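You operate a simulated robot arm through the tools that you are given. There is no shell and no other tool. Be economical: measure what you need, move in short steps, check, and stop when the job is done.

You run a simulated robot arm. Do the job below in one go: nothing can be reset, and whatever is moved stays where it is left.

Task
Put the cream cup in the sink basin. Take the teal scrub pad and leave it in the white bucket. Fetch the purple skimmer and stand it on the thick orange board. Take the little cream block on the navy bench top and put it away on the olive bench top. Put the little green cup on top of the holed blue plate. Put the oblong green tub on the navy bench top away on the white bench top. Open the chiller door. Any order will do. Set down upright: purple skimmer, little green cup.

Only the result counts: the job must be done as asked and must still hold three seconds after the hand-in. Knocking over, shifting, dropping, spilling or breaking anything else fails it.

Robot
A 5-joint arm with a two-finger parallel gripper on a trunk, on a base that drives. Base frame: it is fixed to the floor where the robot stands at the start and does not move with it; the origin is under the middle of the robot, x ahead of it, y to its left, z up. Lengths are in m, angles in degrees, forces in N, time in s.
It reaches about 1.134 m from its shoulder. Its first joint turns from -149.0 to 149.0 degrees. Places, roughly: chiller door [-7.5, 3.4, 1]; cream cup (10x7x7 cm) [0.8, -0.3, 0.9]; holed blue plate (10x11x4 cm) [-6.1, 0.2, 0.8]; little cream block (3x3x3 cm) [-2.8, 4.1, 0.8]; little green cup (6x6x7 cm) [-2.7, 3.7, 0.8]; oblong green tub (12x10x7 cm) [-3.6, 4.2, 0.8]; olive bench top [-1.5, 3.8, 0.8]; purple skimmer (9x9x24 cm) [-3, 4.2, 0.8]; sink basin (32x24 cm) [0.5, -0.4, 0.64]; teal scrub pad (7x5x5 cm) [-2.2, -0.2, 0.8]; thick orange board (16x12x2 cm) [-3.2, 4.3, 0.8]; white bench top [-8, 2.5, 0.8]; white bucket (28x20x15 cm) [-4.2, 0.2, 0.4]. Payload 1.57 kg.
The TCP is the grasp point between the finger pads, 0.03 m short of the fingertips. In the tool frame z runs along the fingers and y along their closing line. The gripper opens to 0.11 m. The fingers are 0.024 m wide and 0.012 m thick; the gripper's body (0.048 by 0.112 m) begins 0.078 m behind the TCP.
Orientation is that of the tool frame in the base frame, as a unit quaternion [x, y, z, w]. With the fingers straight down and closing along the base's y, the tool's x points along the base's -x, its y along +y and its z along -z.

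Tools
- The arm moves only by the tool nudge_tool. Its argument "series" is text: rows parted by semicolons, each of 7 numbers parted by spaces: the gripper command, from -1 (shut) to 1 (fully open), values between in proportion, then the shift along the tool's x, y, z in mm, then the turn, a rotation vector about the tool's x, y, z in degrees. In form: gripper x y z wx wy wz; .... A call has 1 to 10 rows; each row shifts and turns the commanded pose from where the row before left it, along the tool's axes as they then stand. Each row takes 0.2 s and may step no farther than 0.05 m and 8.6 degrees from the row before; otherwise, or with a gripper value out of range, the whole call is refused. Where a pose cannot be reached the arm comes as near as it can. A force on the tool above 40 N (or 10 N above the force at the start of the call, whichever is more), or a blocked arm, ends the call early, and 0.2 s more pass. Each finger travels about 0.153 m/s and halts on what it meets, pressing with about 35 N; the grip force reading is that of the motor and also rises with nothing between the fingers. The clock runs only during rows and for 0.2 s after the last one: add rows that do not move to give the fingers time. It gives the time, the measured TCP pose, the force on the tool (base axes), the opening and the grip force at its end, in the units of the frame above (readings bear some noise), with the torque about the TCP (base axes, N m) and any sound that the robot's microphone picked up.
- Cameras (640 x 400 px; columns grow to the right, rows downward): "scene" is now at [0.0068, 0.1231, 1.8181]; the picture's right is [-0.67, -0.74, 0.00], its down [-0.61, 0.56, -0.57] and it looks along [0.42, -0.38, -0.82] (base axes); focal length 249 px, centre (320, 200). "wrist" rides on the gripper at [0.07, 0.016, -0.141] in the tool frame; the picture's right is [-0.23, 0.97, 0.00], its down [-0.86, -0.20, -0.48] and it looks along [-0.47, -0.11, 0.88] (tool axes); focal length 222 px, centre (320, 200). There is no depth. A picture from a camera that has moved, and an enlarged one, comes with that camera's place and axes in the base frame and with its lens.
- get_image(camera): a new picture of that camera. It takes no simulated time.
- raise_lower(by): slides the trunk up (or, below 0, down) by that many m; the arm and the scene camera ride with it, the base frame stays. It gives what a move gives, with no picture.
- steer(legs): drives the robot by 1 to 6 legs, each [ahead, turn to the left] in m and degrees, along the robot's own axes; the way and the turn of a leg run together, so that a leg with both is an arc; at most 1.5 m and 180 degrees a leg. The arm and the cameras ride along, it lands a little off, and it stops where it bumps. It gives what a move gives.
- aim_head(pan, tilt): turns the head with the scene camera to pan (to the left, within 155 degrees either way) and tilt (down, from -29 to 69), counted from straight ahead of the robot. It gives what a move gives.
- enlarge(camera, box): a new picture of the part [left, top, right, bottom] of that camera's present view, enlarged. It takes no simulated time.
- finish_job(): hands the job in; it is judged then, once.

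Work in short steps. Places have to be worked out from the pictures, the camera data and where the tool is seen: move nearer, look again, correct. Check each grasp and each placing, and mend what went wrong. You have 196 turns and 174 pictures in all, those below and enlarged ones among them. Open the gripper and draw the arm clear of the work before you hand the job in, unless the task says otherwise; then end with one line.

The tools are called after "Emit:" as a command line: name --argument value ..., lists and objects as JSON in quotes. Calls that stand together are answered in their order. nudge_tool: Moves the arm, as the interface text tells. Its arguments: {"type":"object","properties":{"series":{"type":"string"}},"required":["series"]} The other tools are called the same way: raise_lower (by) slides the trunk up or down; steer (legs) drives the base; aim_head (pan, tilt) turns the head that bears the scene camera; get_image (camera) takes a picture; enlarge (camera, box) takes an enlarged picture of a part of a camera's view; finish_job () hands the job in.

At the start:

```text
clock: 0.0
eef_pos: [0.4338, -0.482, 1.1144]
tcp_rot: [0.001, 1.0, 0.001, 0.0]
contact_force: [0.7, 0.0, 0.0]
wrist_torque: [0.0, 0.03, 0.01]
gripper_width: 0.1102
finger_force: 0.0
trunk travel left (down, up): [-0.848, 0.122]
robot x, y, heading: [0.0006, -0.0021, -0.2]
head pan, tilt: [-42.4, 55.5]
```

scene: 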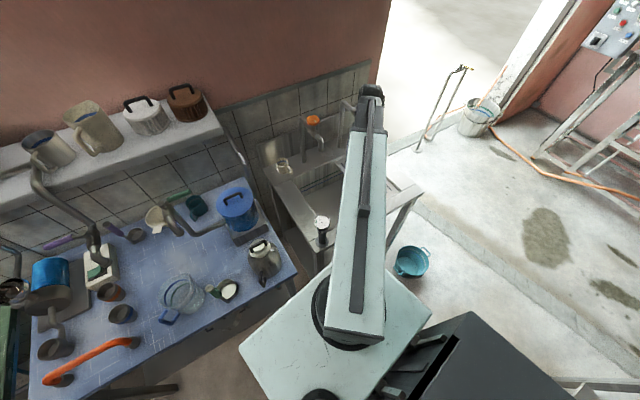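
wrist: 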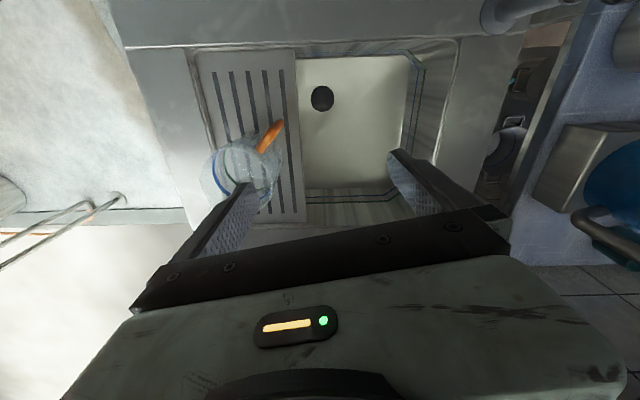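

The cream cup should be near (280,165) in the scene picture. I'll take an enlarged look at it.

Emit:
enlarge --camera "scene" --box '[220, 90, 380, 190]'

Emit:
aim_head --pan -20 --tilt 45

Emit:
get_image --camera "scene"

```text
4.00 times, centred on (300, 140) of scene
camera zoom: at [0.0068, 0.1231, 1.8181], right [-0.67, -0.74, 0.0], down [-0.61, 0.56, -0.57], along [0.42, -0.38, -0.82], focal length 996 px, centre (400, 440)
```

zoom: 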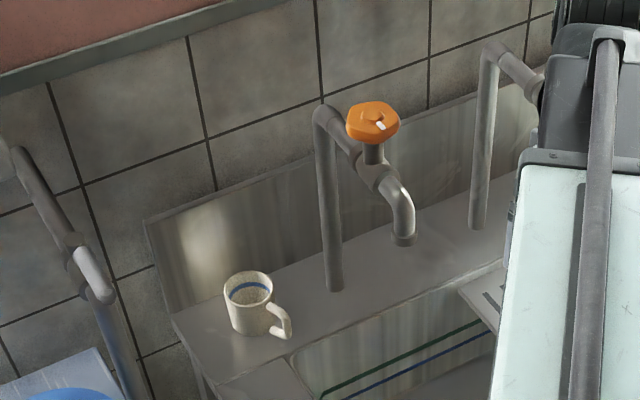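

```text
clock: 0.9
eef_pos: [0.4332, -0.4827, 1.1154]
tcp_rot: [0.0, 1.0, 0.0, 0.0]
contact_force: [0.5, 0.8, -1.4]
wrist_torque: [0.0, -0.01, -0.01]
gripper_width: 0.11
finger_force: 0.1
trunk travel left (down, up): [-0.848, 0.122]
robot x, y, heading: [-0.0029, -0.0015, 0.3]
head pan, tilt: [-20.0, 45.0]
```

```text
170 pictures are left
camera scene: at [0.0303, 0.1434, 1.8322], right [-0.34, -0.94, 0.0], down [-0.66, 0.24, -0.71], along [0.66, -0.24, -0.71], focal length 249 px, centre (320, 200)
```

scene: 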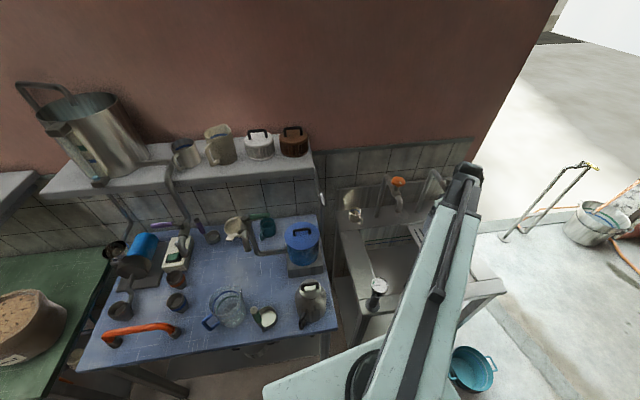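

The cup seems to be near (0.8,-0.3), with its handle toward the robot. I move the tool above it at the present height, +y first to stay away from the tap, then +x, and look with the wrist camera.

Emit:
nudge_tool --series "1 0 45 0 0 0 0; 1 0 45 0 0 0 0; 1 0 45 0 0 0 0; 1 0 45 0 0 0 0; 1 -45 0 0 0 0 0; 1 -45 0 0 0 0 0; 1 -45 0 0 0 0 0; 1 -45 0 0 0 0 0; 1 -45 0 0 0 0 0; 1 -45 0 0 0 0 0"

Emit:
get_image --camera "wrist"

Emit:
get_image --camera "scene"

```text
clock: 2.4
eef_pos: [0.5531, -0.3272, 1.1168]
tcp_rot: [0.01, 1.0, 0.001, -0.013]
contact_force: [-12.9, 0.1, -1.5]
wrist_torque: [0.03, -0.05, -0.86]
gripper_width: 0.1095
finger_force: 0.0
out of reach, approached as far as the arm can: row 3, 4
trunk travel left (down, up): [-0.848, 0.122]
robot x, y, heading: [-0.002, 0.0001, -0.1]
head pan, tilt: [-20.0, 45.0]
stopped in row 7: the force on the tool passed its limit at 76 N (the readings are from after the stop); the commanded pose is now the measured one
```

```text
169 pictures are left
camera wrist: at [0.4864, -0.309, 1.2593], right [0.25, 0.97, 0.0], down [0.86, -0.22, 0.46], along [0.44, -0.12, -0.89], focal length 222 px, centre (320, 200)
```

wrist: 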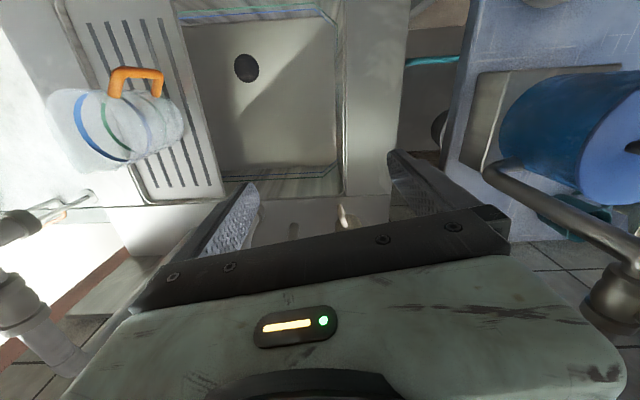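

```text
168 pictures are left
camera scene: at [0.0293, 0.144, 1.8324], right [-0.34, -0.94, 0.0], down [-0.66, 0.24, -0.71], along [0.67, -0.24, -0.71], focal length 249 px, centre (320, 200)
```

scene: 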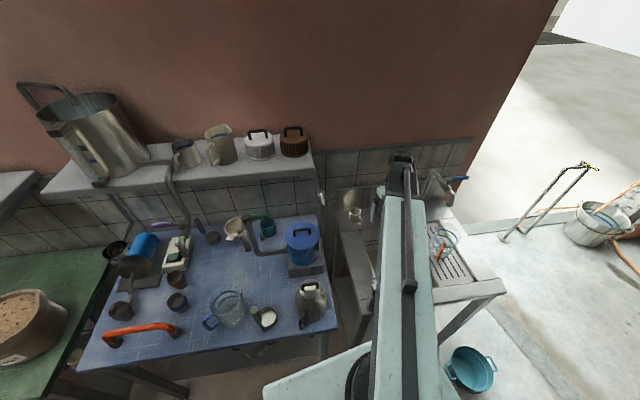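

The finger brushed the tap spout: the torque puts the contact at about (0.57,-0.39,1.1). Triangulation puts the cup centre near (0.75,-0.30,0.89). I back off, narrow the gripper to 0.09, shift to y=-0.295 and go forward carefully.

Emit:
nudge_tool --series "0.64 40 0 0 0 0 0; 0.64 0 32 0 0 0 0; 0.64 -40 0 0 0 0 0; 0.64 -40 0 0 0 0 0; 0.64 -40 0 0 0 0 0; 0.64 -40 0 0 0 0 0; 0.64 -30 0 0 0 0 0"

Emit:
get_image --camera "wrist"

Emit:
get_image --camera "scene"

```text
clock: 4.0
eef_pos: [0.706, -0.2986, 1.1156]
tcp_rot: [0.009, 1.0, 0.001, -0.011]
contact_force: [0.7, 0.4, -0.9]
wrist_torque: [-0.01, 0.0, -0.01]
gripper_width: 0.0903
finger_force: 0.1
out of reach, approached as far as the arm can: row 6
trunk travel left (down, up): [-0.848, 0.122]
robot x, y, heading: [0.0015, 0.0023, -0.1]
head pan, tilt: [-20.0, 45.0]
```

```text
167 pictures are left
camera wrist: at [0.6395, -0.2813, 1.2583], right [0.24, 0.97, 0.0], down [0.86, -0.22, 0.46], along [0.44, -0.11, -0.89], focal length 222 px, centre (320, 200)
```

wrist: 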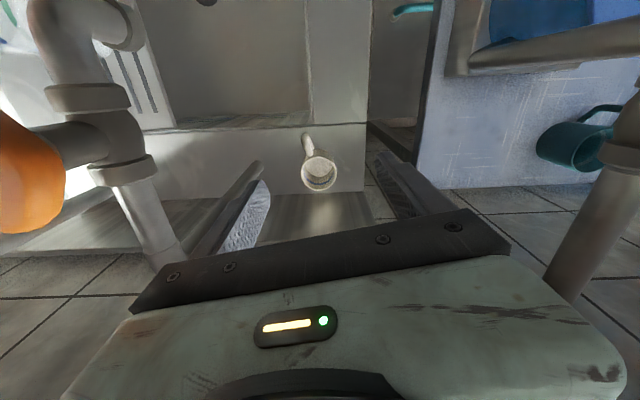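

```text
166 pictures are left
camera scene: at [0.0308, 0.1435, 1.8322], right [-0.34, -0.94, 0.0], down [-0.66, 0.24, -0.71], along [0.66, -0.24, -0.71], focal length 249 px, centre (320, 200)
```

scene: 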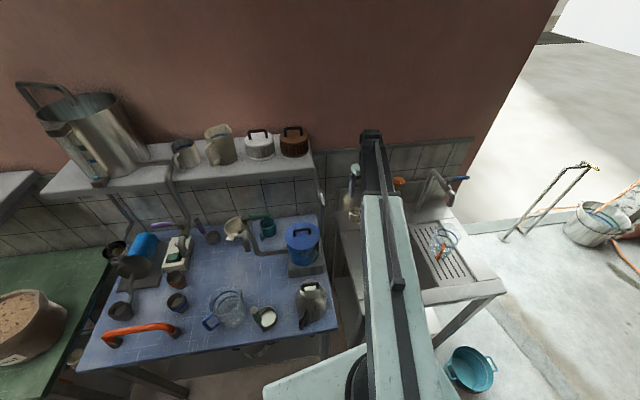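

The cup rim centre comes out at about (0.751,-0.309). I move over it and partway down, then check.

Emit:
nudge_tool --series "0.64 -22 -10 0 0 0 0; 0.64 -22 0 0 0 0 0; 0.64 0 0 40 0 0 0; 0.64 0 0 40 0 0 0; 0.64 0 0 30 0 0 0; 0.64 0 0 0 0 0 0"

Emit:
get_image --camera "wrist"

```text
clock: 5.4
eef_pos: [0.7485, -0.3075, 1.1145]
tcp_rot: [0.008, 1.0, 0.002, -0.012]
contact_force: [-0.4, -0.1, 0.3]
wrist_torque: [-0.01, 0.02, -0.01]
gripper_width: 0.0904
finger_force: 0.1
out of reach, approached as far as the arm can: row 3, 4, 5
trunk travel left (down, up): [-0.848, 0.122]
robot x, y, heading: [0.0051, -0.0003, 0.2]
head pan, tilt: [-20.0, 45.0]
```

```text
165 pictures are left
camera wrist: at [0.6825, -0.2908, 1.2584], right [0.24, 0.97, 0.0], down [0.86, -0.22, 0.46], along [0.44, -0.11, -0.89], focal length 222 px, centre (320, 200)
```

wrist: 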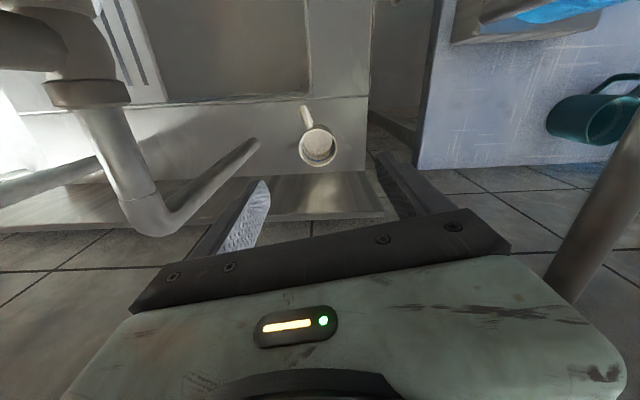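

The arm cannot go down in this posture, so I lower the trunk a little and look again.

Emit:
raise_lower --by -0.1

Emit:
get_image --camera "wrist"

Emit:
get_image --camera "scene"

```text
clock: 6.7
eef_pos: [0.7487, -0.3085, 1.0142]
tcp_rot: [0.008, 1.0, 0.001, -0.012]
contact_force: [0.1, 0.3, 0.3]
wrist_torque: [0.0, -0.01, 0.0]
gripper_width: 0.0903
finger_force: 0.1
trunk travel left (down, up): [-0.748, 0.222]
robot x, y, heading: [-0.0024, 0.0007, -0.3]
head pan, tilt: [-20.0, 45.0]
```

```text
164 pictures are left
camera wrist: at [0.6825, -0.2908, 1.1585], right [0.24, 0.97, 0.0], down [0.86, -0.22, 0.46], along [0.44, -0.11, -0.89], focal length 222 px, centre (320, 200)
```

wrist: 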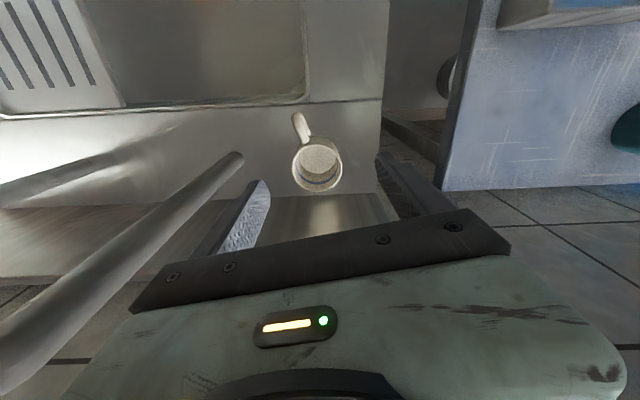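

```text
163 pictures are left
camera scene: at [0.0303, 0.1435, 1.7322], right [-0.34, -0.94, 0.0], down [-0.66, 0.24, -0.71], along [0.66, -0.24, -0.71], focal length 249 px, centre (320, 200)
```

scene: 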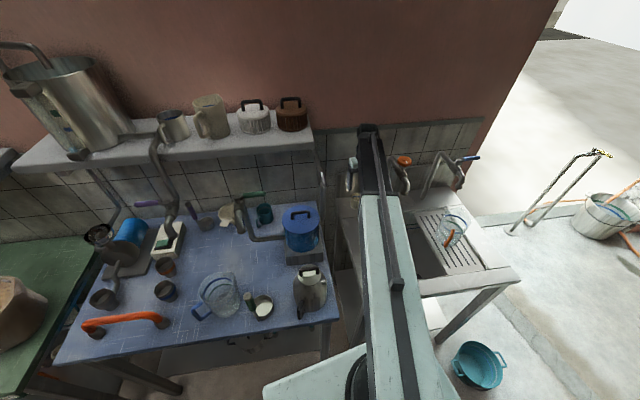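

The best estimate of the cup centre is about (0.775,-0.317,0.86). I shift over and lower to just above the rim.

Emit:
nudge_tool --series "0.64 -13 -8 0 0 0 0; 0.64 -13 0 0 0 0 0; 0.64 0 0 0 0 0 0"

Emit:
raise_lower --by -0.06

Emit:
get_image --camera "wrist"

```text
clock: 7.5
eef_pos: [0.7743, -0.3171, 1.0156]
tcp_rot: [0.009, 1.0, 0.001, -0.012]
contact_force: [0.8, -0.6, -0.1]
wrist_torque: [-0.01, -0.02, -0.01]
gripper_width: 0.0899
finger_force: 0.0
trunk travel left (down, up): [-0.748, 0.222]
robot x, y, heading: [0.0018, -0.0001, 0.1]
head pan, tilt: [-20.0, 45.0]
```

```text
clock: 8.5
eef_pos: [0.7744, -0.3168, 0.9549]
tcp_rot: [0.008, 1.0, 0.001, -0.011]
contact_force: [0.2, 0.0, -0.9]
wrist_torque: [0.0, 0.0, 0.0]
gripper_width: 0.0903
finger_force: 0.1
trunk travel left (down, up): [-0.688, 0.282]
robot x, y, heading: [0.002, -0.0027, 0.2]
head pan, tilt: [-20.0, 45.0]
```

```text
162 pictures are left
camera wrist: at [0.7075, -0.2991, 1.0984], right [0.24, 0.97, 0.0], down [0.86, -0.22, 0.46], along [0.44, -0.11, -0.89], focal length 222 px, centre (320, 200)
```

wrist: 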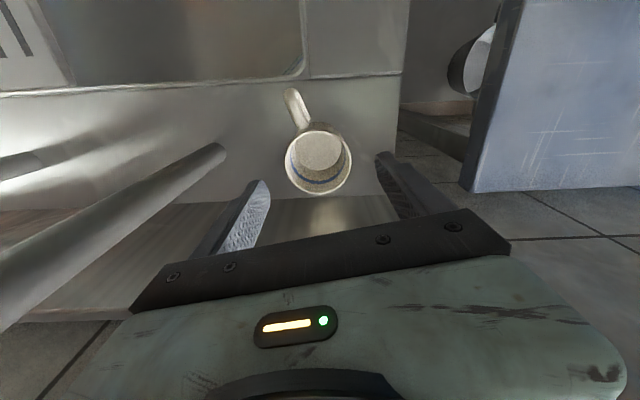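

The rim is at z≈0.875 and the cup is aligned with the tool. I lower 0.1 and close.

Emit:
raise_lower --by -0.1

Emit:
nudge_tool --series "0 0 0 0 0 0 0; -0.2 0 0 0 0 0 0; -1 0 0 0 0 0 0; -1 0 0 0 0 0 0; -1 0 0 0 0 0 0"

Emit:
get_image --camera "wrist"

```text
clock: 9.5
eef_pos: [0.7718, -0.3163, 0.8716]
tcp_rot: [0.009, 1.0, 0.0, -0.008]
contact_force: [-9.1, 3.5, 21.7]
wrist_torque: [-0.62, 0.02, -0.09]
gripper_width: 0.09
finger_force: 0.0
trunk travel left (down, up): [-0.602, 0.368]
robot x, y, heading: [-0.0005, -0.0007, -0.0]
head pan, tilt: [-20.0, 45.0]
stopped: the force on the tool passed its limit at 351 N (the readings are from after the stop); the commanded pose is now the measured one
```

```text
clock: 10.7
eef_pos: [0.7742, -0.3171, 0.8712]
tcp_rot: [0.009, 1.0, 0.0, -0.006]
contact_force: [3.6, -4.7, 33.8]
wrist_torque: [-0.23, -0.48, -0.05]
gripper_width: 0.0598
finger_force: 35.3
trunk travel left (down, up): [-0.602, 0.368]
robot x, y, heading: [0.0002, -0.0003, 0.1]
head pan, tilt: [-20.0, 45.0]
```

```text
161 pictures are left
camera wrist: at [0.7064, -0.2993, 1.0137], right [0.24, 0.97, 0.0], down [0.86, -0.21, 0.47], along [0.45, -0.12, -0.88], focal length 222 px, centre (320, 200)
```

wrist: 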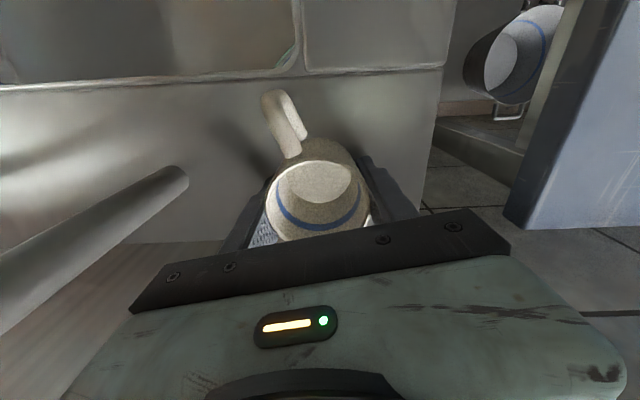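

The fingertips met the counter at z≈0.84 and the cup is gripped at 0.06 m. I lift by trunk and look.

Emit:
raise_lower --by 0.1

Emit:
nudge_tool --series "-1 20 8 0 0 0 0; -1 40 0 0 0 0 0; -1 40 0 0 0 0 0; -1 40 0 0 0 0 0; -1 40 0 0 0 0 0; -1 0 0 0 0 0 0"

Emit:
get_image --camera "wrist"

Emit:
get_image --camera "scene"

```text
clock: 12.1
eef_pos: [0.7761, -0.3169, 0.9684]
tcp_rot: [0.009, 1.0, 0.001, -0.008]
contact_force: [0.2, -0.6, -0.3]
wrist_torque: [0.01, -0.01, 0.03]
gripper_width: 0.0596
finger_force: 35.1
trunk travel left (down, up): [-0.702, 0.268]
robot x, y, heading: [-0.0023, -0.0033, 0.0]
head pan, tilt: [-20.0, 45.0]
```

```text
clock: 13.5
eef_pos: [0.5952, -0.3064, 0.9681]
tcp_rot: [0.008, 1.0, 0.0, -0.009]
contact_force: [0.9, -0.7, -1.3]
wrist_torque: [0.02, 0.02, 0.0]
gripper_width: 0.0596
finger_force: 35.2
out of reach, approached as far as the arm can: row 5
trunk travel left (down, up): [-0.702, 0.268]
robot x, y, heading: [0.0001, -0.0003, -0.1]
head pan, tilt: [-20.0, 45.0]
```

```text
160 pictures are left
camera wrist: at [0.5287, -0.2889, 1.1119], right [0.24, 0.97, 0.0], down [0.86, -0.22, 0.46], along [0.45, -0.12, -0.89], focal length 222 px, centre (320, 200)
```

wrist: 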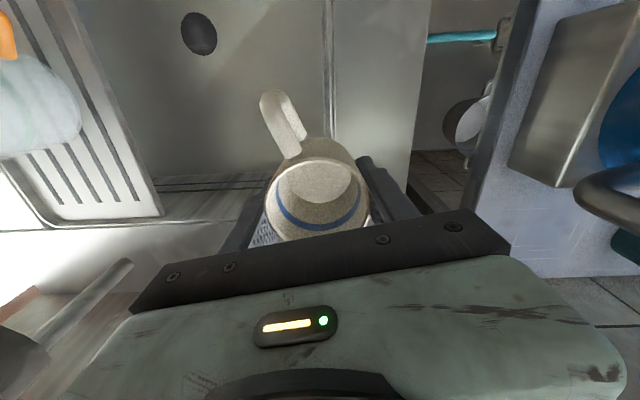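

```text
159 pictures are left
camera scene: at [0.0303, 0.1435, 1.686], right [-0.34, -0.94, 0.0], down [-0.66, 0.24, -0.71], along [0.66, -0.24, -0.71], focal length 249 px, centre (320, 200)
```

scene: 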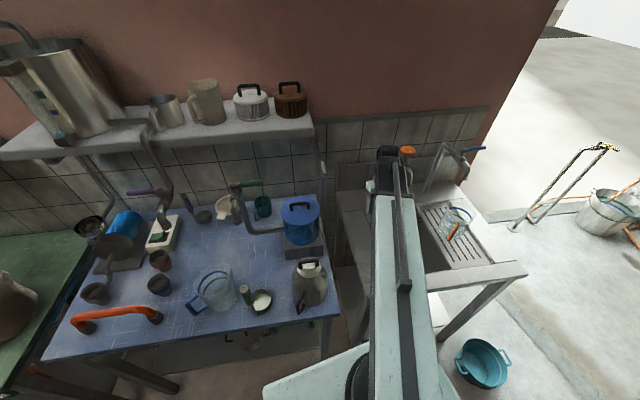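

The cup is held. I carry it on toward x≈0.46, away from the spout, then to y≈-0.38.

Emit:
nudge_tool --series "-1 40 0 0 0 0 0; -1 40 0 0 0 0 0; -1 40 0 0 0 0 0; -1 10 0 0 0 0 0; -1 0 -35 0 0 0 0; -1 0 -35 0 0 0 0; -1 0 0 0 0 0 0"

Emit:
get_image --camera "wrist"

Emit:
get_image --camera "scene"

```text
clock: 15.1
eef_pos: [0.4663, -0.3767, 0.9694]
tcp_rot: [0.009, 1.0, 0.001, -0.008]
contact_force: [0.0, 0.4, -0.6]
wrist_torque: [0.0, -0.01, 0.02]
gripper_width: 0.0597
finger_force: 35.6
out of reach, approached as far as the arm can: row 4
trunk travel left (down, up): [-0.702, 0.268]
robot x, y, heading: [-0.0007, -0.0038, 0.0]
head pan, tilt: [-20.0, 45.0]
```

```text
158 pictures are left
camera wrist: at [0.3993, -0.3592, 1.1118], right [0.24, 0.97, 0.0], down [0.86, -0.22, 0.46], along [0.45, -0.12, -0.89], focal length 222 px, centre (320, 200)
```

wrist: 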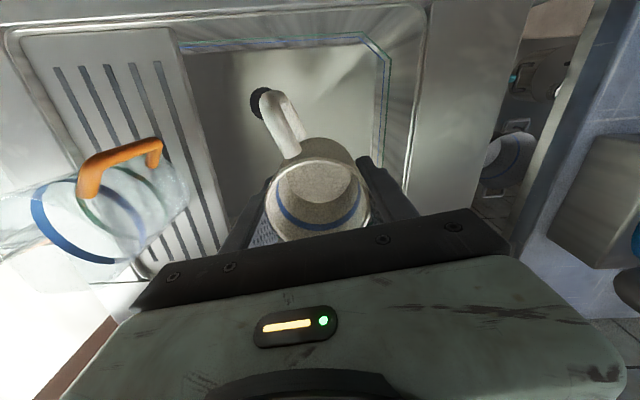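

```text
157 pictures are left
camera scene: at [0.0304, 0.1432, 1.686], right [-0.34, -0.94, 0.0], down [-0.66, 0.24, -0.71], along [0.66, -0.24, -0.71], focal length 249 px, centre (320, 200)
```

scene: 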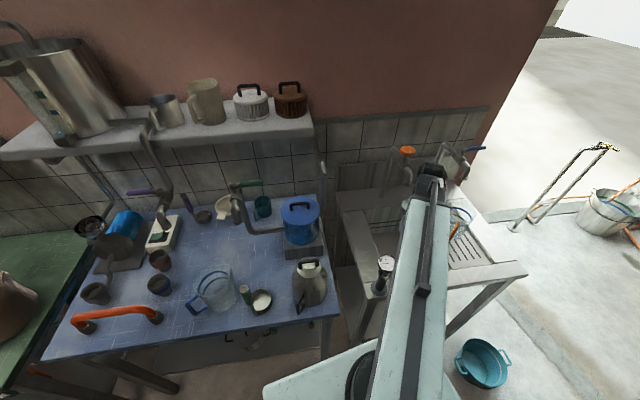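

The basin spans roughly y -0.50..-0.27, x 0.35..0.67. A dial stands near the forearm, so I look closer before lowering.

Emit:
enlarge --camera "scene" --box '[320, 150, 480, 350]'

```text
2.00 times, centred on (400, 250) of scene
camera zoom: at [0.0304, 0.1432, 1.686], right [-0.34, -0.94, 0.0], down [-0.66, 0.24, -0.71], along [0.66, -0.24, -0.71], focal length 498 px, centre (160, 100)
```

zoom: 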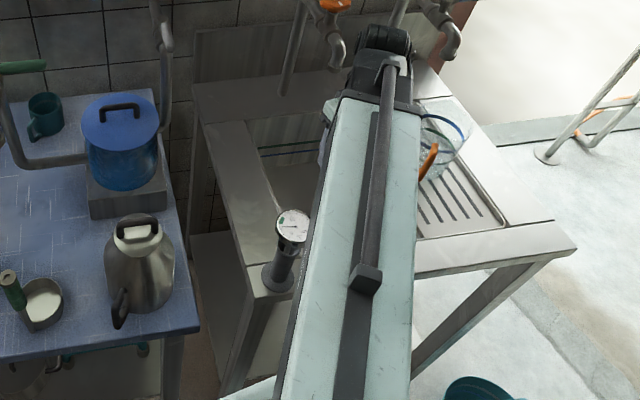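

The forearm would pass too near the dial when lowered, so I back the base 0.3 m to give a shallower approach angle.

Emit:
steer --legs '[[-0.3, 0]]'

Emit:
nudge_tool --series "-1 -40 0 0 0 0 0; -1 -40 0 0 0 0 0; -1 -40 0 0 0 0 0; -1 -40 0 0 0 0 0; -1 -40 0 0 0 0 0; -1 -40 0 0 0 0 0; -1 -45 -25 0 0 0 0; -1 0 0 0 0 0 0"

Emit:
get_image --camera "scene"

Emit:
get_image --camera "wrist"

```text
clock: 17.1
eef_pos: [0.1621, -0.3769, 0.9691]
tcp_rot: [0.009, 1.0, 0.001, -0.008]
contact_force: [0.6, 0.4, -0.3]
wrist_torque: [0.01, 0.02, 0.03]
gripper_width: 0.0596
finger_force: 35.1
trunk travel left (down, up): [-0.702, 0.268]
robot x, y, heading: [-0.3031, 0.0024, -0.0]
head pan, tilt: [-20.0, 45.0]
```

```text
refused: row 7 steps farther than a row can; nothing moved
```

```text
155 pictures are left
camera scene: at [-0.2732, 0.1434, 1.686], right [-0.34, -0.94, 0.0], down [-0.66, 0.24, -0.71], along [0.66, -0.24, -0.71], focal length 249 px, centre (320, 200)
```

scene: 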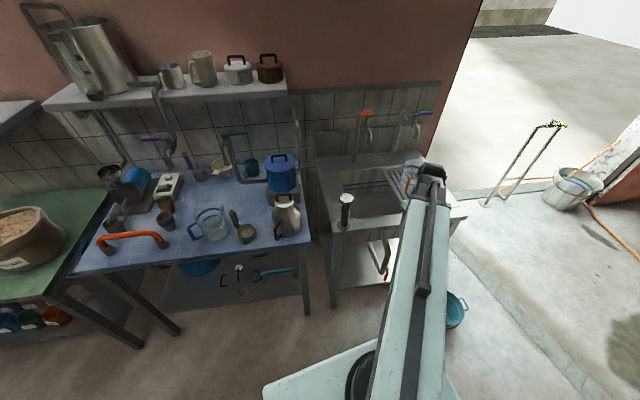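

```text
154 pictures are left
camera wrist: at [0.0951, -0.3593, 1.1118], right [0.25, 0.97, 0.0], down [0.86, -0.22, 0.46], along [0.45, -0.12, -0.89], focal length 222 px, centre (320, 200)
```

wrist: 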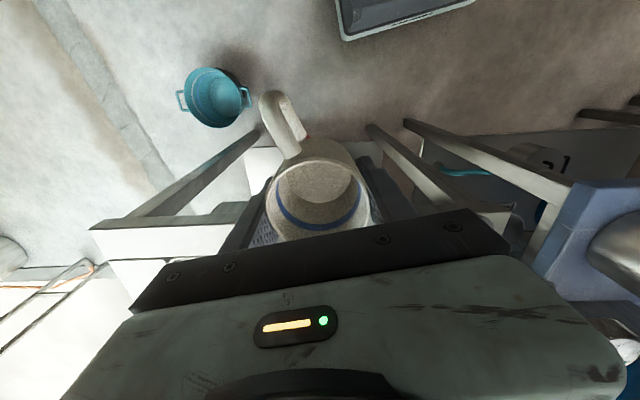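

The dial is at (0.338,-0.185), top 1.01. I extend the arm to (0.47,-0.40) from here.

Emit:
nudge_tool --series "-1 -40 0 0 0 0 0; -1 -40 0 0 0 0 0; -1 -40 0 0 0 0 0; -1 -40 0 0 0 0 0; -1 -40 0 0 0 0 0; -1 -40 0 0 0 0 0; -1 -40 -10 0 0 0 0; -1 -30 -13 0 0 0 0; -1 0 0 0 0 0 0"

Emit:
get_image --camera "scene"

Emit:
get_image --camera "wrist"

```text
clock: 19.1
eef_pos: [0.4723, -0.4073, 0.97]
tcp_rot: [0.01, 1.0, 0.002, -0.009]
contact_force: [0.2, 0.7, 0.5]
wrist_torque: [0.0, -0.01, -0.03]
gripper_width: 0.0578
finger_force: 35.6
out of reach, approached as far as the arm can: row 5, 7
trunk travel left (down, up): [-0.702, 0.268]
robot x, y, heading: [-0.3044, 0.0012, -0.2]
head pan, tilt: [-20.0, 45.0]
```

```text
153 pictures are left
camera scene: at [-0.273, 0.1433, 1.686], right [-0.34, -0.94, 0.0], down [-0.66, 0.24, -0.71], along [0.66, -0.24, -0.71], focal length 249 px, centre (320, 200)
```

scene: 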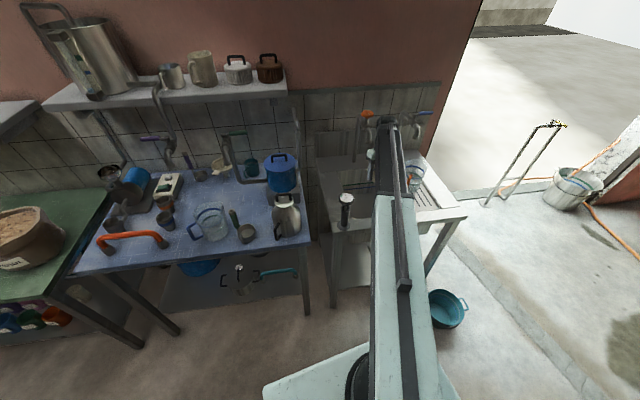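

```text
152 pictures are left
camera wrist: at [0.4048, -0.3897, 1.1117], right [0.25, 0.97, 0.0], down [0.86, -0.22, 0.46], along [0.45, -0.12, -0.89], focal length 222 px, centre (320, 200)
```

wrist: 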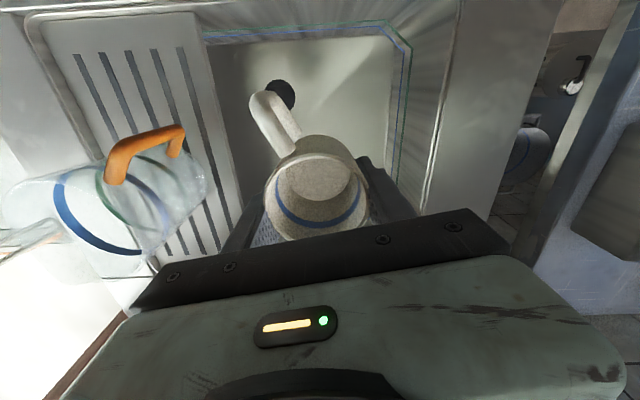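

Clear of the dial and jug. I lower the trunk in two stages.

Emit:
raise_lower --by -0.15

Emit:
get_image --camera "scene"

Emit:
get_image --camera "wrist"

```text
clock: 20.9
eef_pos: [0.4715, -0.4067, 0.8182]
tcp_rot: [0.009, 1.0, 0.001, -0.009]
contact_force: [-0.8, -0.4, -0.6]
wrist_torque: [0.0, 0.0, -0.01]
gripper_width: 0.0575
finger_force: 35.5
trunk travel left (down, up): [-0.552, 0.418]
robot x, y, heading: [-0.3046, -0.003, -0.0]
head pan, tilt: [-20.0, 45.0]
```

```text
151 pictures are left
camera scene: at [-0.2732, 0.1434, 1.536], right [-0.34, -0.94, 0.0], down [-0.66, 0.24, -0.71], along [0.66, -0.24, -0.71], focal length 249 px, centre (320, 200)
```

scene: 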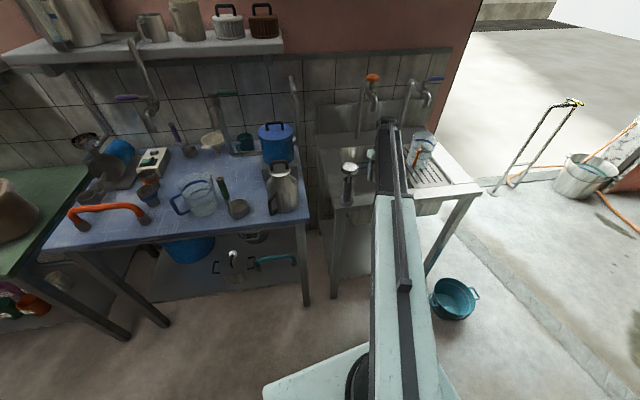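

```text
150 pictures are left
camera wrist: at [0.4046, -0.3896, 0.9618], right [0.25, 0.97, 0.0], down [0.86, -0.22, 0.46], along [0.45, -0.12, -0.89], focal length 222 px, centre (320, 200)
```

wrist: 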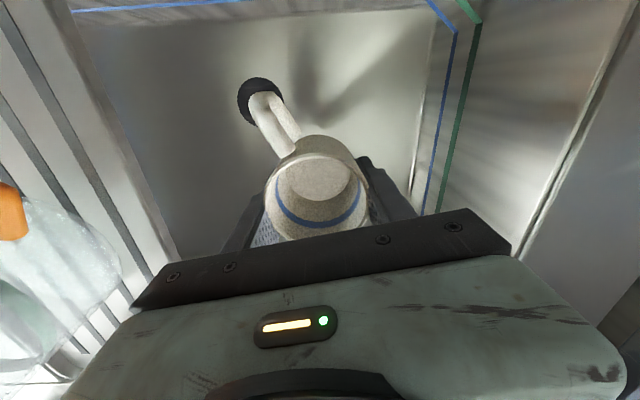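

Clear inside the basin, and the floor triangulates to ≈0.635. I lower further to near the floor.

Emit:
raise_lower --by -0.13

Emit:
raise_lower --by -0.01

Emit:
get_image --camera "scene"

Emit:
get_image --camera "wrist"

```text
clock: 22.5
eef_pos: [0.4717, -0.4058, 0.6896]
tcp_rot: [0.009, 1.0, 0.001, -0.009]
contact_force: [0.1, 0.6, 0.2]
wrist_torque: [0.01, -0.01, -0.01]
gripper_width: 0.0579
finger_force: 35.0
trunk travel left (down, up): [-0.422, 0.548]
robot x, y, heading: [-0.3005, 0.0021, -0.1]
head pan, tilt: [-20.0, 45.0]
```

```text
clock: 23.0
eef_pos: [0.4722, -0.4072, 0.6797]
tcp_rot: [0.01, 1.0, 0.0, -0.007]
contact_force: [5.4, -3.4, 15.3]
wrist_torque: [-0.18, -0.25, -0.06]
gripper_width: 0.0578
finger_force: 35.4
trunk travel left (down, up): [-0.412, 0.558]
robot x, y, heading: [-0.3001, -0.0002, -0.1]
head pan, tilt: [-20.0, 45.0]
```

```text
149 pictures are left
camera scene: at [-0.2744, 0.1441, 1.3962], right [-0.34, -0.94, 0.0], down [-0.66, 0.24, -0.71], along [0.66, -0.24, -0.71], focal length 249 px, centre (320, 200)
```

scene: 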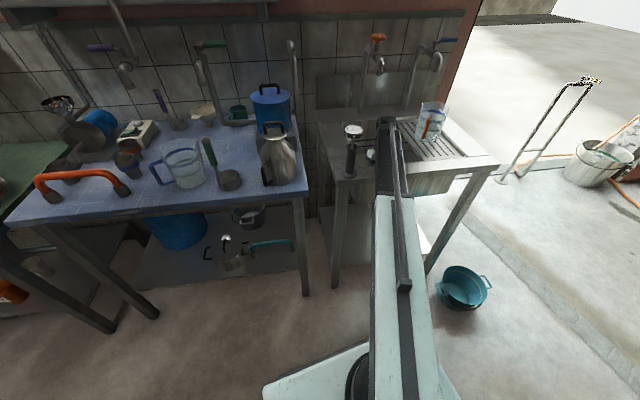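

```text
148 pictures are left
camera wrist: at [0.4041, -0.3893, 0.8228], right [0.25, 0.97, 0.0], down [0.86, -0.22, 0.46], along [0.45, -0.12, -0.89], focal length 222 px, centre (320, 200)
```

wrist: 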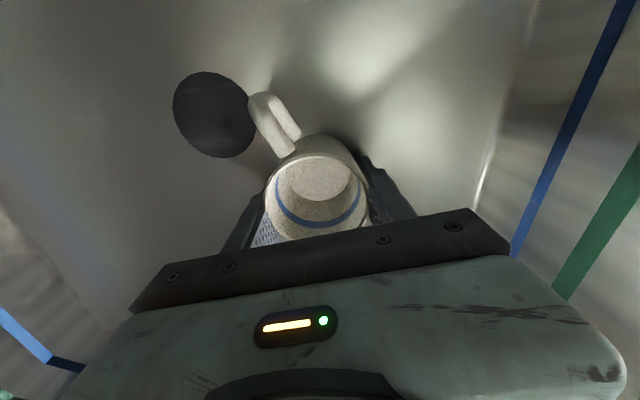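

Contact with the basin floor shows as 15 N upward. I open a bit and raise the trunk.

Emit:
nudge_tool --series "0.3 0 0 0 0 0 0; 0.5 0 0 0 0 0 0; 0.5 0 0 0 0 0 0"

Emit:
raise_lower --by 0.15

Emit:
get_image --camera "wrist"

```text
clock: 23.8
eef_pos: [0.4715, -0.4043, 0.6792]
tcp_rot: [0.01, 1.0, 0.001, -0.009]
contact_force: [-1.6, 9.1, 12.2]
wrist_torque: [-0.26, -0.12, 0.07]
gripper_width: 0.0746
finger_force: 0.0
trunk travel left (down, up): [-0.412, 0.558]
robot x, y, heading: [-0.3034, -0.0035, 0.1]
head pan, tilt: [-20.0, 45.0]
```

```text
clock: 25.6
eef_pos: [0.4716, -0.4066, 0.8294]
tcp_rot: [0.01, 1.0, 0.001, -0.009]
contact_force: [0.4, -0.8, -0.2]
wrist_torque: [0.02, 0.02, 0.0]
gripper_width: 0.0828
finger_force: 0.1
trunk travel left (down, up): [-0.562, 0.408]
robot x, y, heading: [-0.3066, 0.0008, -0.2]
head pan, tilt: [-20.0, 45.0]
```

```text
147 pictures are left
camera wrist: at [0.4046, -0.3896, 0.9717], right [0.25, 0.97, 0.0], down [0.86, -0.22, 0.46], along [0.45, -0.12, -0.89], focal length 222 px, centre (320, 200)
```

wrist: 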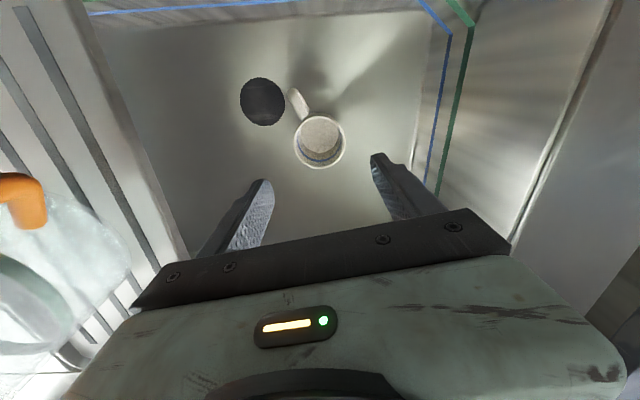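

The cup is standing in the basin. I raise, back the base away, and look around behind.

Emit:
raise_lower --by 0.3

Emit:
steer --legs '[[-0.35, 0]]'

Emit:
aim_head --pan -150 --tilt 25

Emit:
get_image --camera "scene"

Emit:
aim_head --pan 150 --tilt 25

Emit:
get_image --camera "scene"

```text
clock: 28.6
eef_pos: [0.4729, -0.4077, 1.1296]
tcp_rot: [0.01, 1.0, 0.0, -0.009]
contact_force: [0.1, -0.1, 0.3]
wrist_torque: [0.0, -0.03, 0.0]
gripper_width: 0.0824
finger_force: 0.1
trunk travel left (down, up): [-0.862, 0.108]
robot x, y, heading: [-0.3024, 0.0013, -0.2]
head pan, tilt: [-20.0, 45.0]
```

```text
clock: 30.9
eef_pos: [0.1179, -0.4068, 1.1296]
tcp_rot: [0.01, 1.0, 0.001, -0.009]
contact_force: [-0.6, -0.6, -0.8]
wrist_torque: [0.0, -0.01, -0.02]
gripper_width: 0.0823
finger_force: 0.1
trunk travel left (down, up): [-0.862, 0.108]
robot x, y, heading: [-0.6584, 0.0029, -0.2]
head pan, tilt: [-20.0, 45.0]
```

```text
clock: 33.0
eef_pos: [0.1182, -0.408, 1.1291]
tcp_rot: [0.01, 1.0, 0.001, -0.009]
contact_force: [0.8, -0.6, 0.1]
wrist_torque: [-0.01, 0.02, -0.01]
gripper_width: 0.0823
finger_force: 0.0
trunk travel left (down, up): [-0.862, 0.108]
robot x, y, heading: [-0.6588, -0.0018, -0.4]
head pan, tilt: [-150.0, 25.0]
```

```text
146 pictures are left
camera scene: at [-0.7824, 0.1258, 1.8766], right [-0.5, 0.87, 0.0], down [0.37, 0.21, -0.91], along [-0.79, -0.45, -0.42], focal length 249 px, centre (320, 200)
```

scene: 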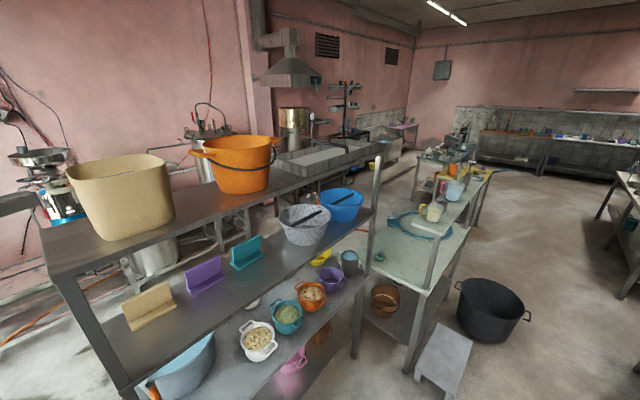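

```text
clock: 37.1
eef_pos: [0.1188, -0.4069, 1.1291]
tcp_rot: [0.01, 1.0, 0.001, -0.008]
contact_force: [-0.6, 0.1, 0.5]
wrist_torque: [-0.03, 0.0, -0.02]
gripper_width: 0.0828
finger_force: 0.1
trunk travel left (down, up): [-0.862, 0.108]
robot x, y, heading: [-0.6605, 0.003, 0.2]
head pan, tilt: [150.0, 25.0]
```

```text
145 pictures are left
camera scene: at [-0.7822, 0.218, 1.8766], right [0.5, 0.86, 0.0], down [0.37, -0.21, -0.91], along [-0.78, 0.45, -0.42], focal length 249 px, centre (320, 200)
```

scene: 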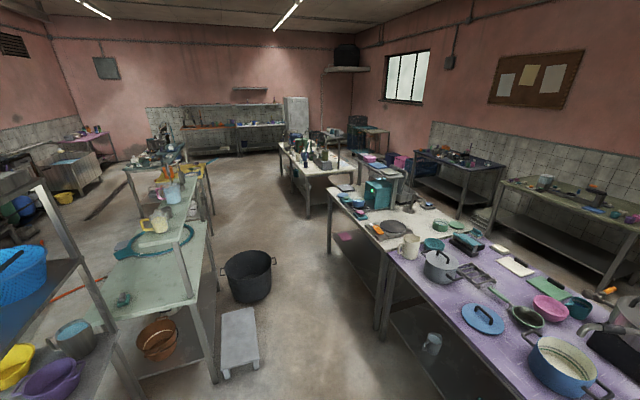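

Useful overview: the teal pad is near (-2.17,-0.20) on the pale green bench just past the rack. I retract the arm and look down beside the robot to learn its footprint.

Emit:
nudge_tool --series "0.5 45 0 0 0 0 0; 0.5 45 0 0 0 0 0; 0.5 45 0 0 0 0 0; 0.5 45 0 0 0 0 0; 0.5 45 0 0 0 0 0; 0.5 45 0 0 0 0 0; 0.5 0 0 0 0 0 0"

Emit:
aim_head --pan 100 --tilt 60

Emit:
get_image --camera "scene"

Emit:
aim_head --pan -120 --tilt 55

Emit:
get_image --camera "scene"

```text
clock: 38.7
eef_pos: [-0.1521, -0.4037, 1.1294]
tcp_rot: [0.01, 1.0, 0.001, -0.009]
contact_force: [0.0, 0.4, -0.2]
wrist_torque: [0.0, 0.01, 0.03]
gripper_width: 0.0824
finger_force: 0.0
out of reach, approached as far as the arm can: row 3
trunk travel left (down, up): [-0.862, 0.108]
robot x, y, heading: [-0.6561, 0.0024, 0.0]
head pan, tilt: [150.0, 25.0]
```

```text
clock: 39.9
eef_pos: [-0.1524, -0.4032, 1.1284]
tcp_rot: [0.009, 1.0, 0.001, -0.009]
contact_force: [0.6, 0.2, 0.3]
wrist_torque: [0.03, -0.04, 0.0]
gripper_width: 0.0823
finger_force: 0.1
trunk travel left (down, up): [-0.862, 0.108]
robot x, y, heading: [-0.659, -0.0012, -0.6]
head pan, tilt: [100.0, 60.0]
```

```text
144 pictures are left
camera scene: at [-0.7142, 0.2375, 1.8265], right [0.98, 0.17, 0.0], down [0.15, -0.85, -0.5], along [-0.09, 0.49, -0.87], focal length 249 px, centre (320, 200)
```

scene: 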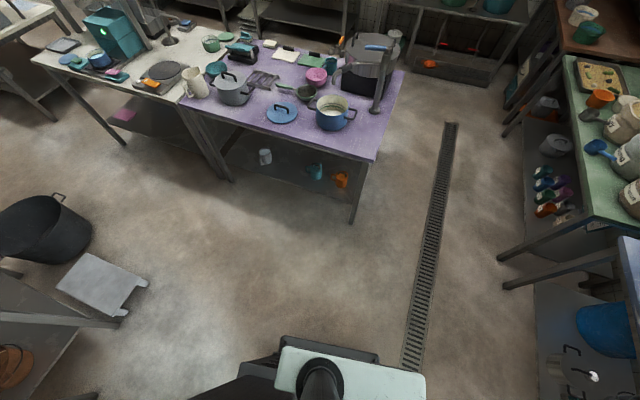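

```text
clock: 43.0
eef_pos: [-0.1523, -0.4039, 1.1288]
tcp_rot: [0.01, 1.0, 0.001, -0.009]
contact_force: [-0.4, 0.5, -0.5]
wrist_torque: [-0.02, -0.04, 0.02]
gripper_width: 0.0825
finger_force: 0.1
trunk travel left (down, up): [-0.862, 0.108]
robot x, y, heading: [-0.6598, -0.003, -0.0]
head pan, tilt: [-120.0, 55.0]
```

```text
143 pictures are left
camera scene: at [-0.7388, 0.1094, 1.8326], right [-0.87, 0.5, 0.0], down [0.41, 0.71, -0.57], along [-0.29, -0.5, -0.82], focal length 249 px, centre (320, 200)
```

scene: 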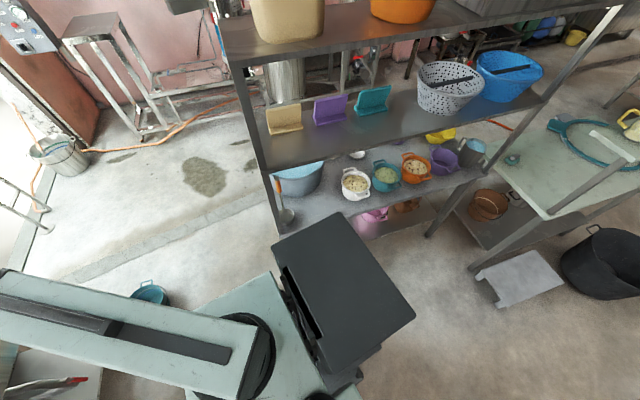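

The base is about 0.5 m wide and the surroundings are clear. I turn around and drive to about (-1.3,0.05), facing the pad.

Emit:
steer --legs '[[0, 90], [0, 88], [0.5, 0]]'

Emit:
aim_head --pan 10 --tilt 40

Emit:
get_image --camera "scene"

```text
clock: 53.6
eef_pos: [-1.6534, 0.4315, 1.1285]
tcp_rot: [1.0, -0.025, 0.009, 0.001]
contact_force: [-0.3, 0.7, -0.4]
wrist_torque: [-0.03, -0.02, -0.02]
gripper_width: 0.0826
finger_force: 0.1
trunk travel left (down, up): [-0.862, 0.108]
robot x, y, heading: [-1.1626, 0.0075, 177.7]
head pan, tilt: [-120.0, 55.0]
```

```text
clock: 55.7
eef_pos: [-1.652, 0.4321, 1.1293]
tcp_rot: [1.0, -0.024, 0.008, 0.001]
contact_force: [0.1, 0.0, -0.2]
wrist_torque: [0.03, -0.01, -0.02]
gripper_width: 0.0825
finger_force: 0.1
trunk travel left (down, up): [-0.862, 0.108]
robot x, y, heading: [-1.1599, 0.0099, 177.6]
head pan, tilt: [10.0, 40.0]
```

```text
142 pictures are left
camera scene: at [-1.2069, -0.1712, 1.8532], right [-0.13, 0.99, 0.0], down [0.64, 0.09, -0.77], along [-0.76, -0.1, -0.64], focal length 249 px, centre (320, 200)
```

scene: 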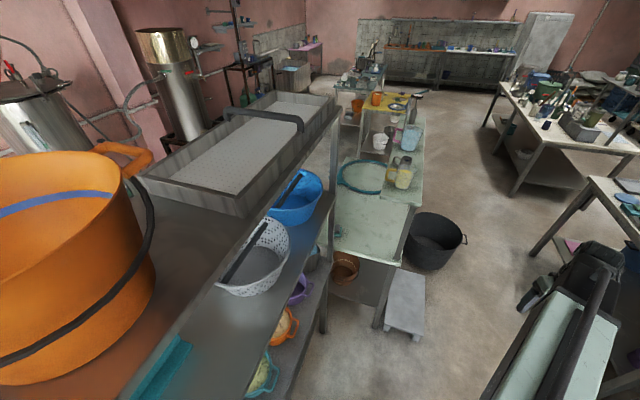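

The pad hides behind the rack's post, so I'll approach from the aisle at about (-1.6,0.68). First I swing the arm to straight ahead.

Emit:
nudge_tool --series "0.5 0 40 0 0 0 0; 0.5 0 40 0 0 0 0; 0.5 0 40 0 0 0 0; 0.5 0 40 0 0 0 0; 0.5 0 40 0 0 0 0; 0.5 0 40 0 0 0 0; 0.5 0 40 0 0 0 0; 0.5 0 40 0 0 0 0; 0.5 0 40 0 0 0 0; 0.5 0 0 0 0 0 0"

Emit:
steer --legs '[[0, -54.6], [0.8, 0]]'

Emit:
aim_head --pan 60 --tilt 45

Emit:
get_image --camera "scene"

```text
clock: 57.9
eef_pos: [-1.722, 0.0932, 1.1298]
tcp_rot: [1.0, -0.024, 0.01, 0.001]
contact_force: [0.2, -0.3, -0.2]
wrist_torque: [0.03, -0.02, -0.05]
gripper_width: 0.0825
finger_force: 0.2
out of reach, approached as far as the arm can: row 5, 6, 7, 8, 9
trunk travel left (down, up): [-0.862, 0.108]
robot x, y, heading: [-1.1607, 0.0094, 177.8]
head pan, tilt: [10.0, 40.0]
```

```text
clock: 64.6
eef_pos: [-1.8777, 1.1873, 1.1282]
tcp_rot: [0.88, -0.474, 0.01, 0.006]
contact_force: [0.3, 0.2, -0.1]
wrist_torque: [0.0, 0.0, 0.0]
gripper_width: 0.0824
finger_force: 0.1
trunk travel left (down, up): [-0.862, 0.108]
robot x, y, heading: [-1.6123, 0.6809, 124.5]
head pan, tilt: [10.0, 40.0]
```

```text
clock: 65.8
eef_pos: [-1.8767, 1.1854, 1.1287]
tcp_rot: [0.88, -0.474, 0.009, 0.006]
contact_force: [0.2, 0.2, 0.8]
wrist_torque: [0.0, -0.02, 0.02]
gripper_width: 0.0825
finger_force: 0.1
trunk travel left (down, up): [-0.862, 0.108]
robot x, y, heading: [-1.6127, 0.6772, 124.7]
head pan, tilt: [60.0, 45.0]
```

```text
141 pictures are left
camera scene: at [-1.8095, 0.5437, 1.846], right [-0.08, 1.0, 0.0], down [0.7, 0.05, -0.71], along [-0.71, -0.05, -0.71], focal length 249 px, centre (320, 200)
```

scene: 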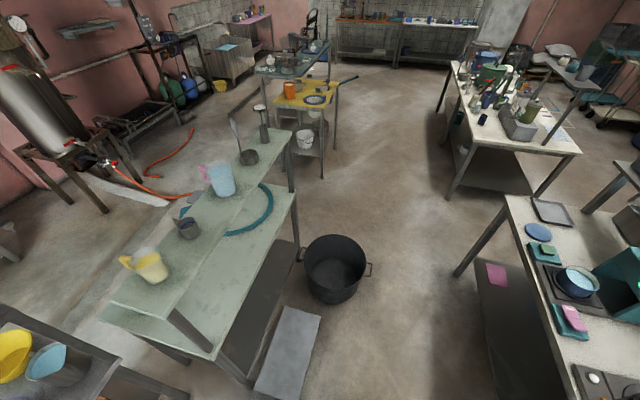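

The white bucket is visible on the lower shelf of the yellow table at (305,140). I turn to face the pad.

Emit:
steer --legs '[[0, 109]]'

Emit:
aim_head --pan 5 --tilt 50

Emit:
get_image --camera "scene"

```text
clock: 70.7
eef_pos: [-2.011, 0.2709, 1.1279]
tcp_rot: [0.9, 0.435, 0.011, -0.004]
contact_force: [0.5, -0.1, -0.6]
wrist_torque: [-0.01, -0.02, -0.01]
gripper_width: 0.0825
finger_force: 0.2
trunk travel left (down, up): [-0.862, 0.108]
robot x, y, heading: [-1.6205, 0.6832, -127.6]
head pan, tilt: [60.0, 45.0]
```

```text
clock: 72.0
eef_pos: [-2.0101, 0.2704, 1.1293]
tcp_rot: [0.9, 0.435, 0.011, -0.004]
contact_force: [0.0, 0.7, -0.3]
wrist_torque: [0.02, -0.03, -0.02]
gripper_width: 0.0823
finger_force: 0.0
trunk travel left (down, up): [-0.862, 0.108]
robot x, y, heading: [-1.6198, 0.6827, -127.6]
head pan, tilt: [5.0, 50.0]
```

```text
140 pictures are left
camera scene: at [-1.5014, 0.5525, 1.8391], right [-0.84, 0.54, 0.0], down [0.41, 0.64, -0.64], along [-0.35, -0.54, -0.77], focal length 249 px, centre (320, 200)
```

scene: 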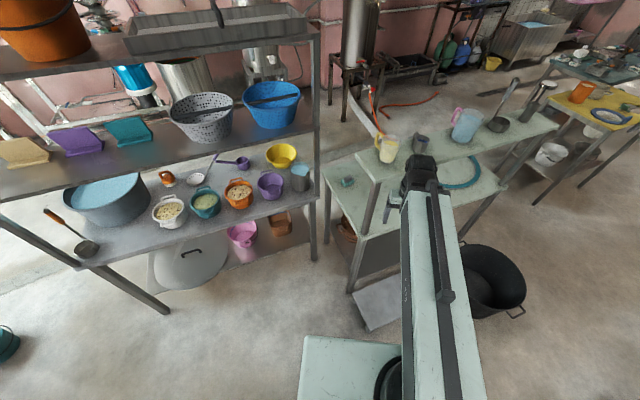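

The pad's ray gives (-2.16,-0.19,0.82). An upper shelf overhangs close by, so I look closer.

Emit:
enlarge --camera "scene" --box '[300, 110, 460, 210]'

Emit:
get_image --camera "wrist"

```text
4.00 times, centred on (380, 160) of scene
camera zoom: at [-1.5014, 0.5525, 1.8391], right [-0.84, 0.54, 0.0], down [0.41, 0.64, -0.64], along [-0.35, -0.54, -0.77], focal length 996 px, centre (80, 360)
```

zoom: 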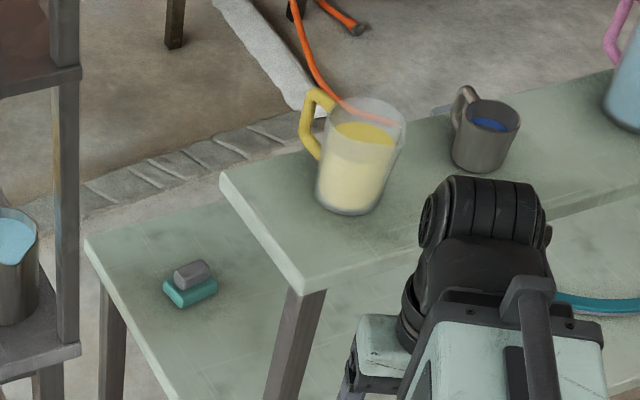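

```text
138 pictures are left
camera wrist: at [-1.9575, 0.3128, 1.2722], right [0.62, -0.78, 0.0], down [-0.7, -0.55, 0.46], along [-0.36, -0.28, -0.89], focal length 222 px, centre (320, 200)
```

wrist: 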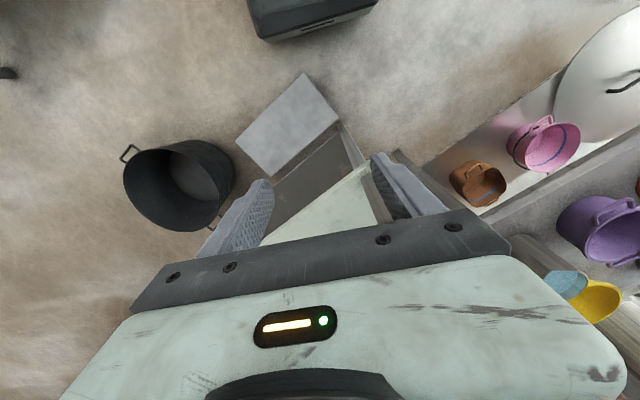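

The pad is axis-aligned (7 cm along x) near (-2.163,-0.186), right beside the corner of an upper shelf at z≈1.03. So I need a tilted approach through the gap between post and shelf, from about heading 208°. I reposition the base to (-1.32,0.26).

Emit:
steer --legs '[[0, -107], [-0.52, 0], [0, 82.5]]'

Emit:
aim_head --pan 0 --tilt 45

Emit:
get_image --camera "scene"

```text
clock: 83.0
eef_pos: [-1.8512, 0.0495, 1.1277]
tcp_rot: [0.974, 0.225, 0.013, -0.003]
contact_force: [-0.4, -0.3, 0.2]
wrist_torque: [-0.03, -0.01, 0.01]
gripper_width: 0.0828
finger_force: 0.1
trunk travel left (down, up): [-0.862, 0.108]
robot x, y, heading: [-1.3241, 0.2682, -153.9]
head pan, tilt: [5.0, 50.0]
```

```text
clock: 83.7
eef_pos: [-1.8501, 0.0505, 1.1293]
tcp_rot: [0.974, 0.225, 0.013, -0.003]
contact_force: [0.5, 0.5, -0.3]
wrist_torque: [0.0, 0.03, 0.0]
gripper_width: 0.0824
finger_force: 0.0
trunk travel left (down, up): [-0.862, 0.108]
robot x, y, heading: [-1.3235, 0.2693, -153.6]
head pan, tilt: [0.0, 45.0]
```

```text
137 pictures are left
camera scene: at [-1.2838, 0.1011, 1.846], right [-0.45, 0.9, 0.0], down [0.63, 0.31, -0.71], along [-0.63, -0.31, -0.71], focal length 249 px, centre (320, 200)
```

scene: 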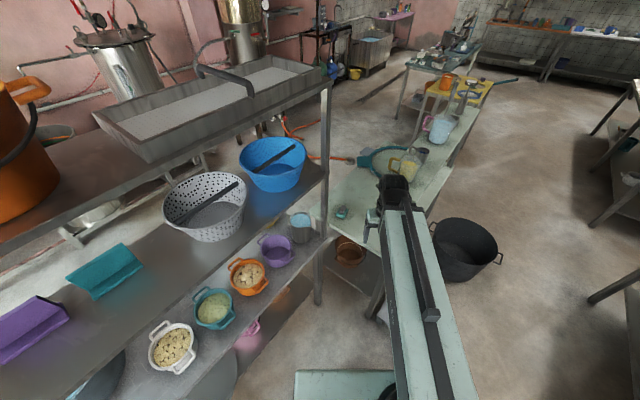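

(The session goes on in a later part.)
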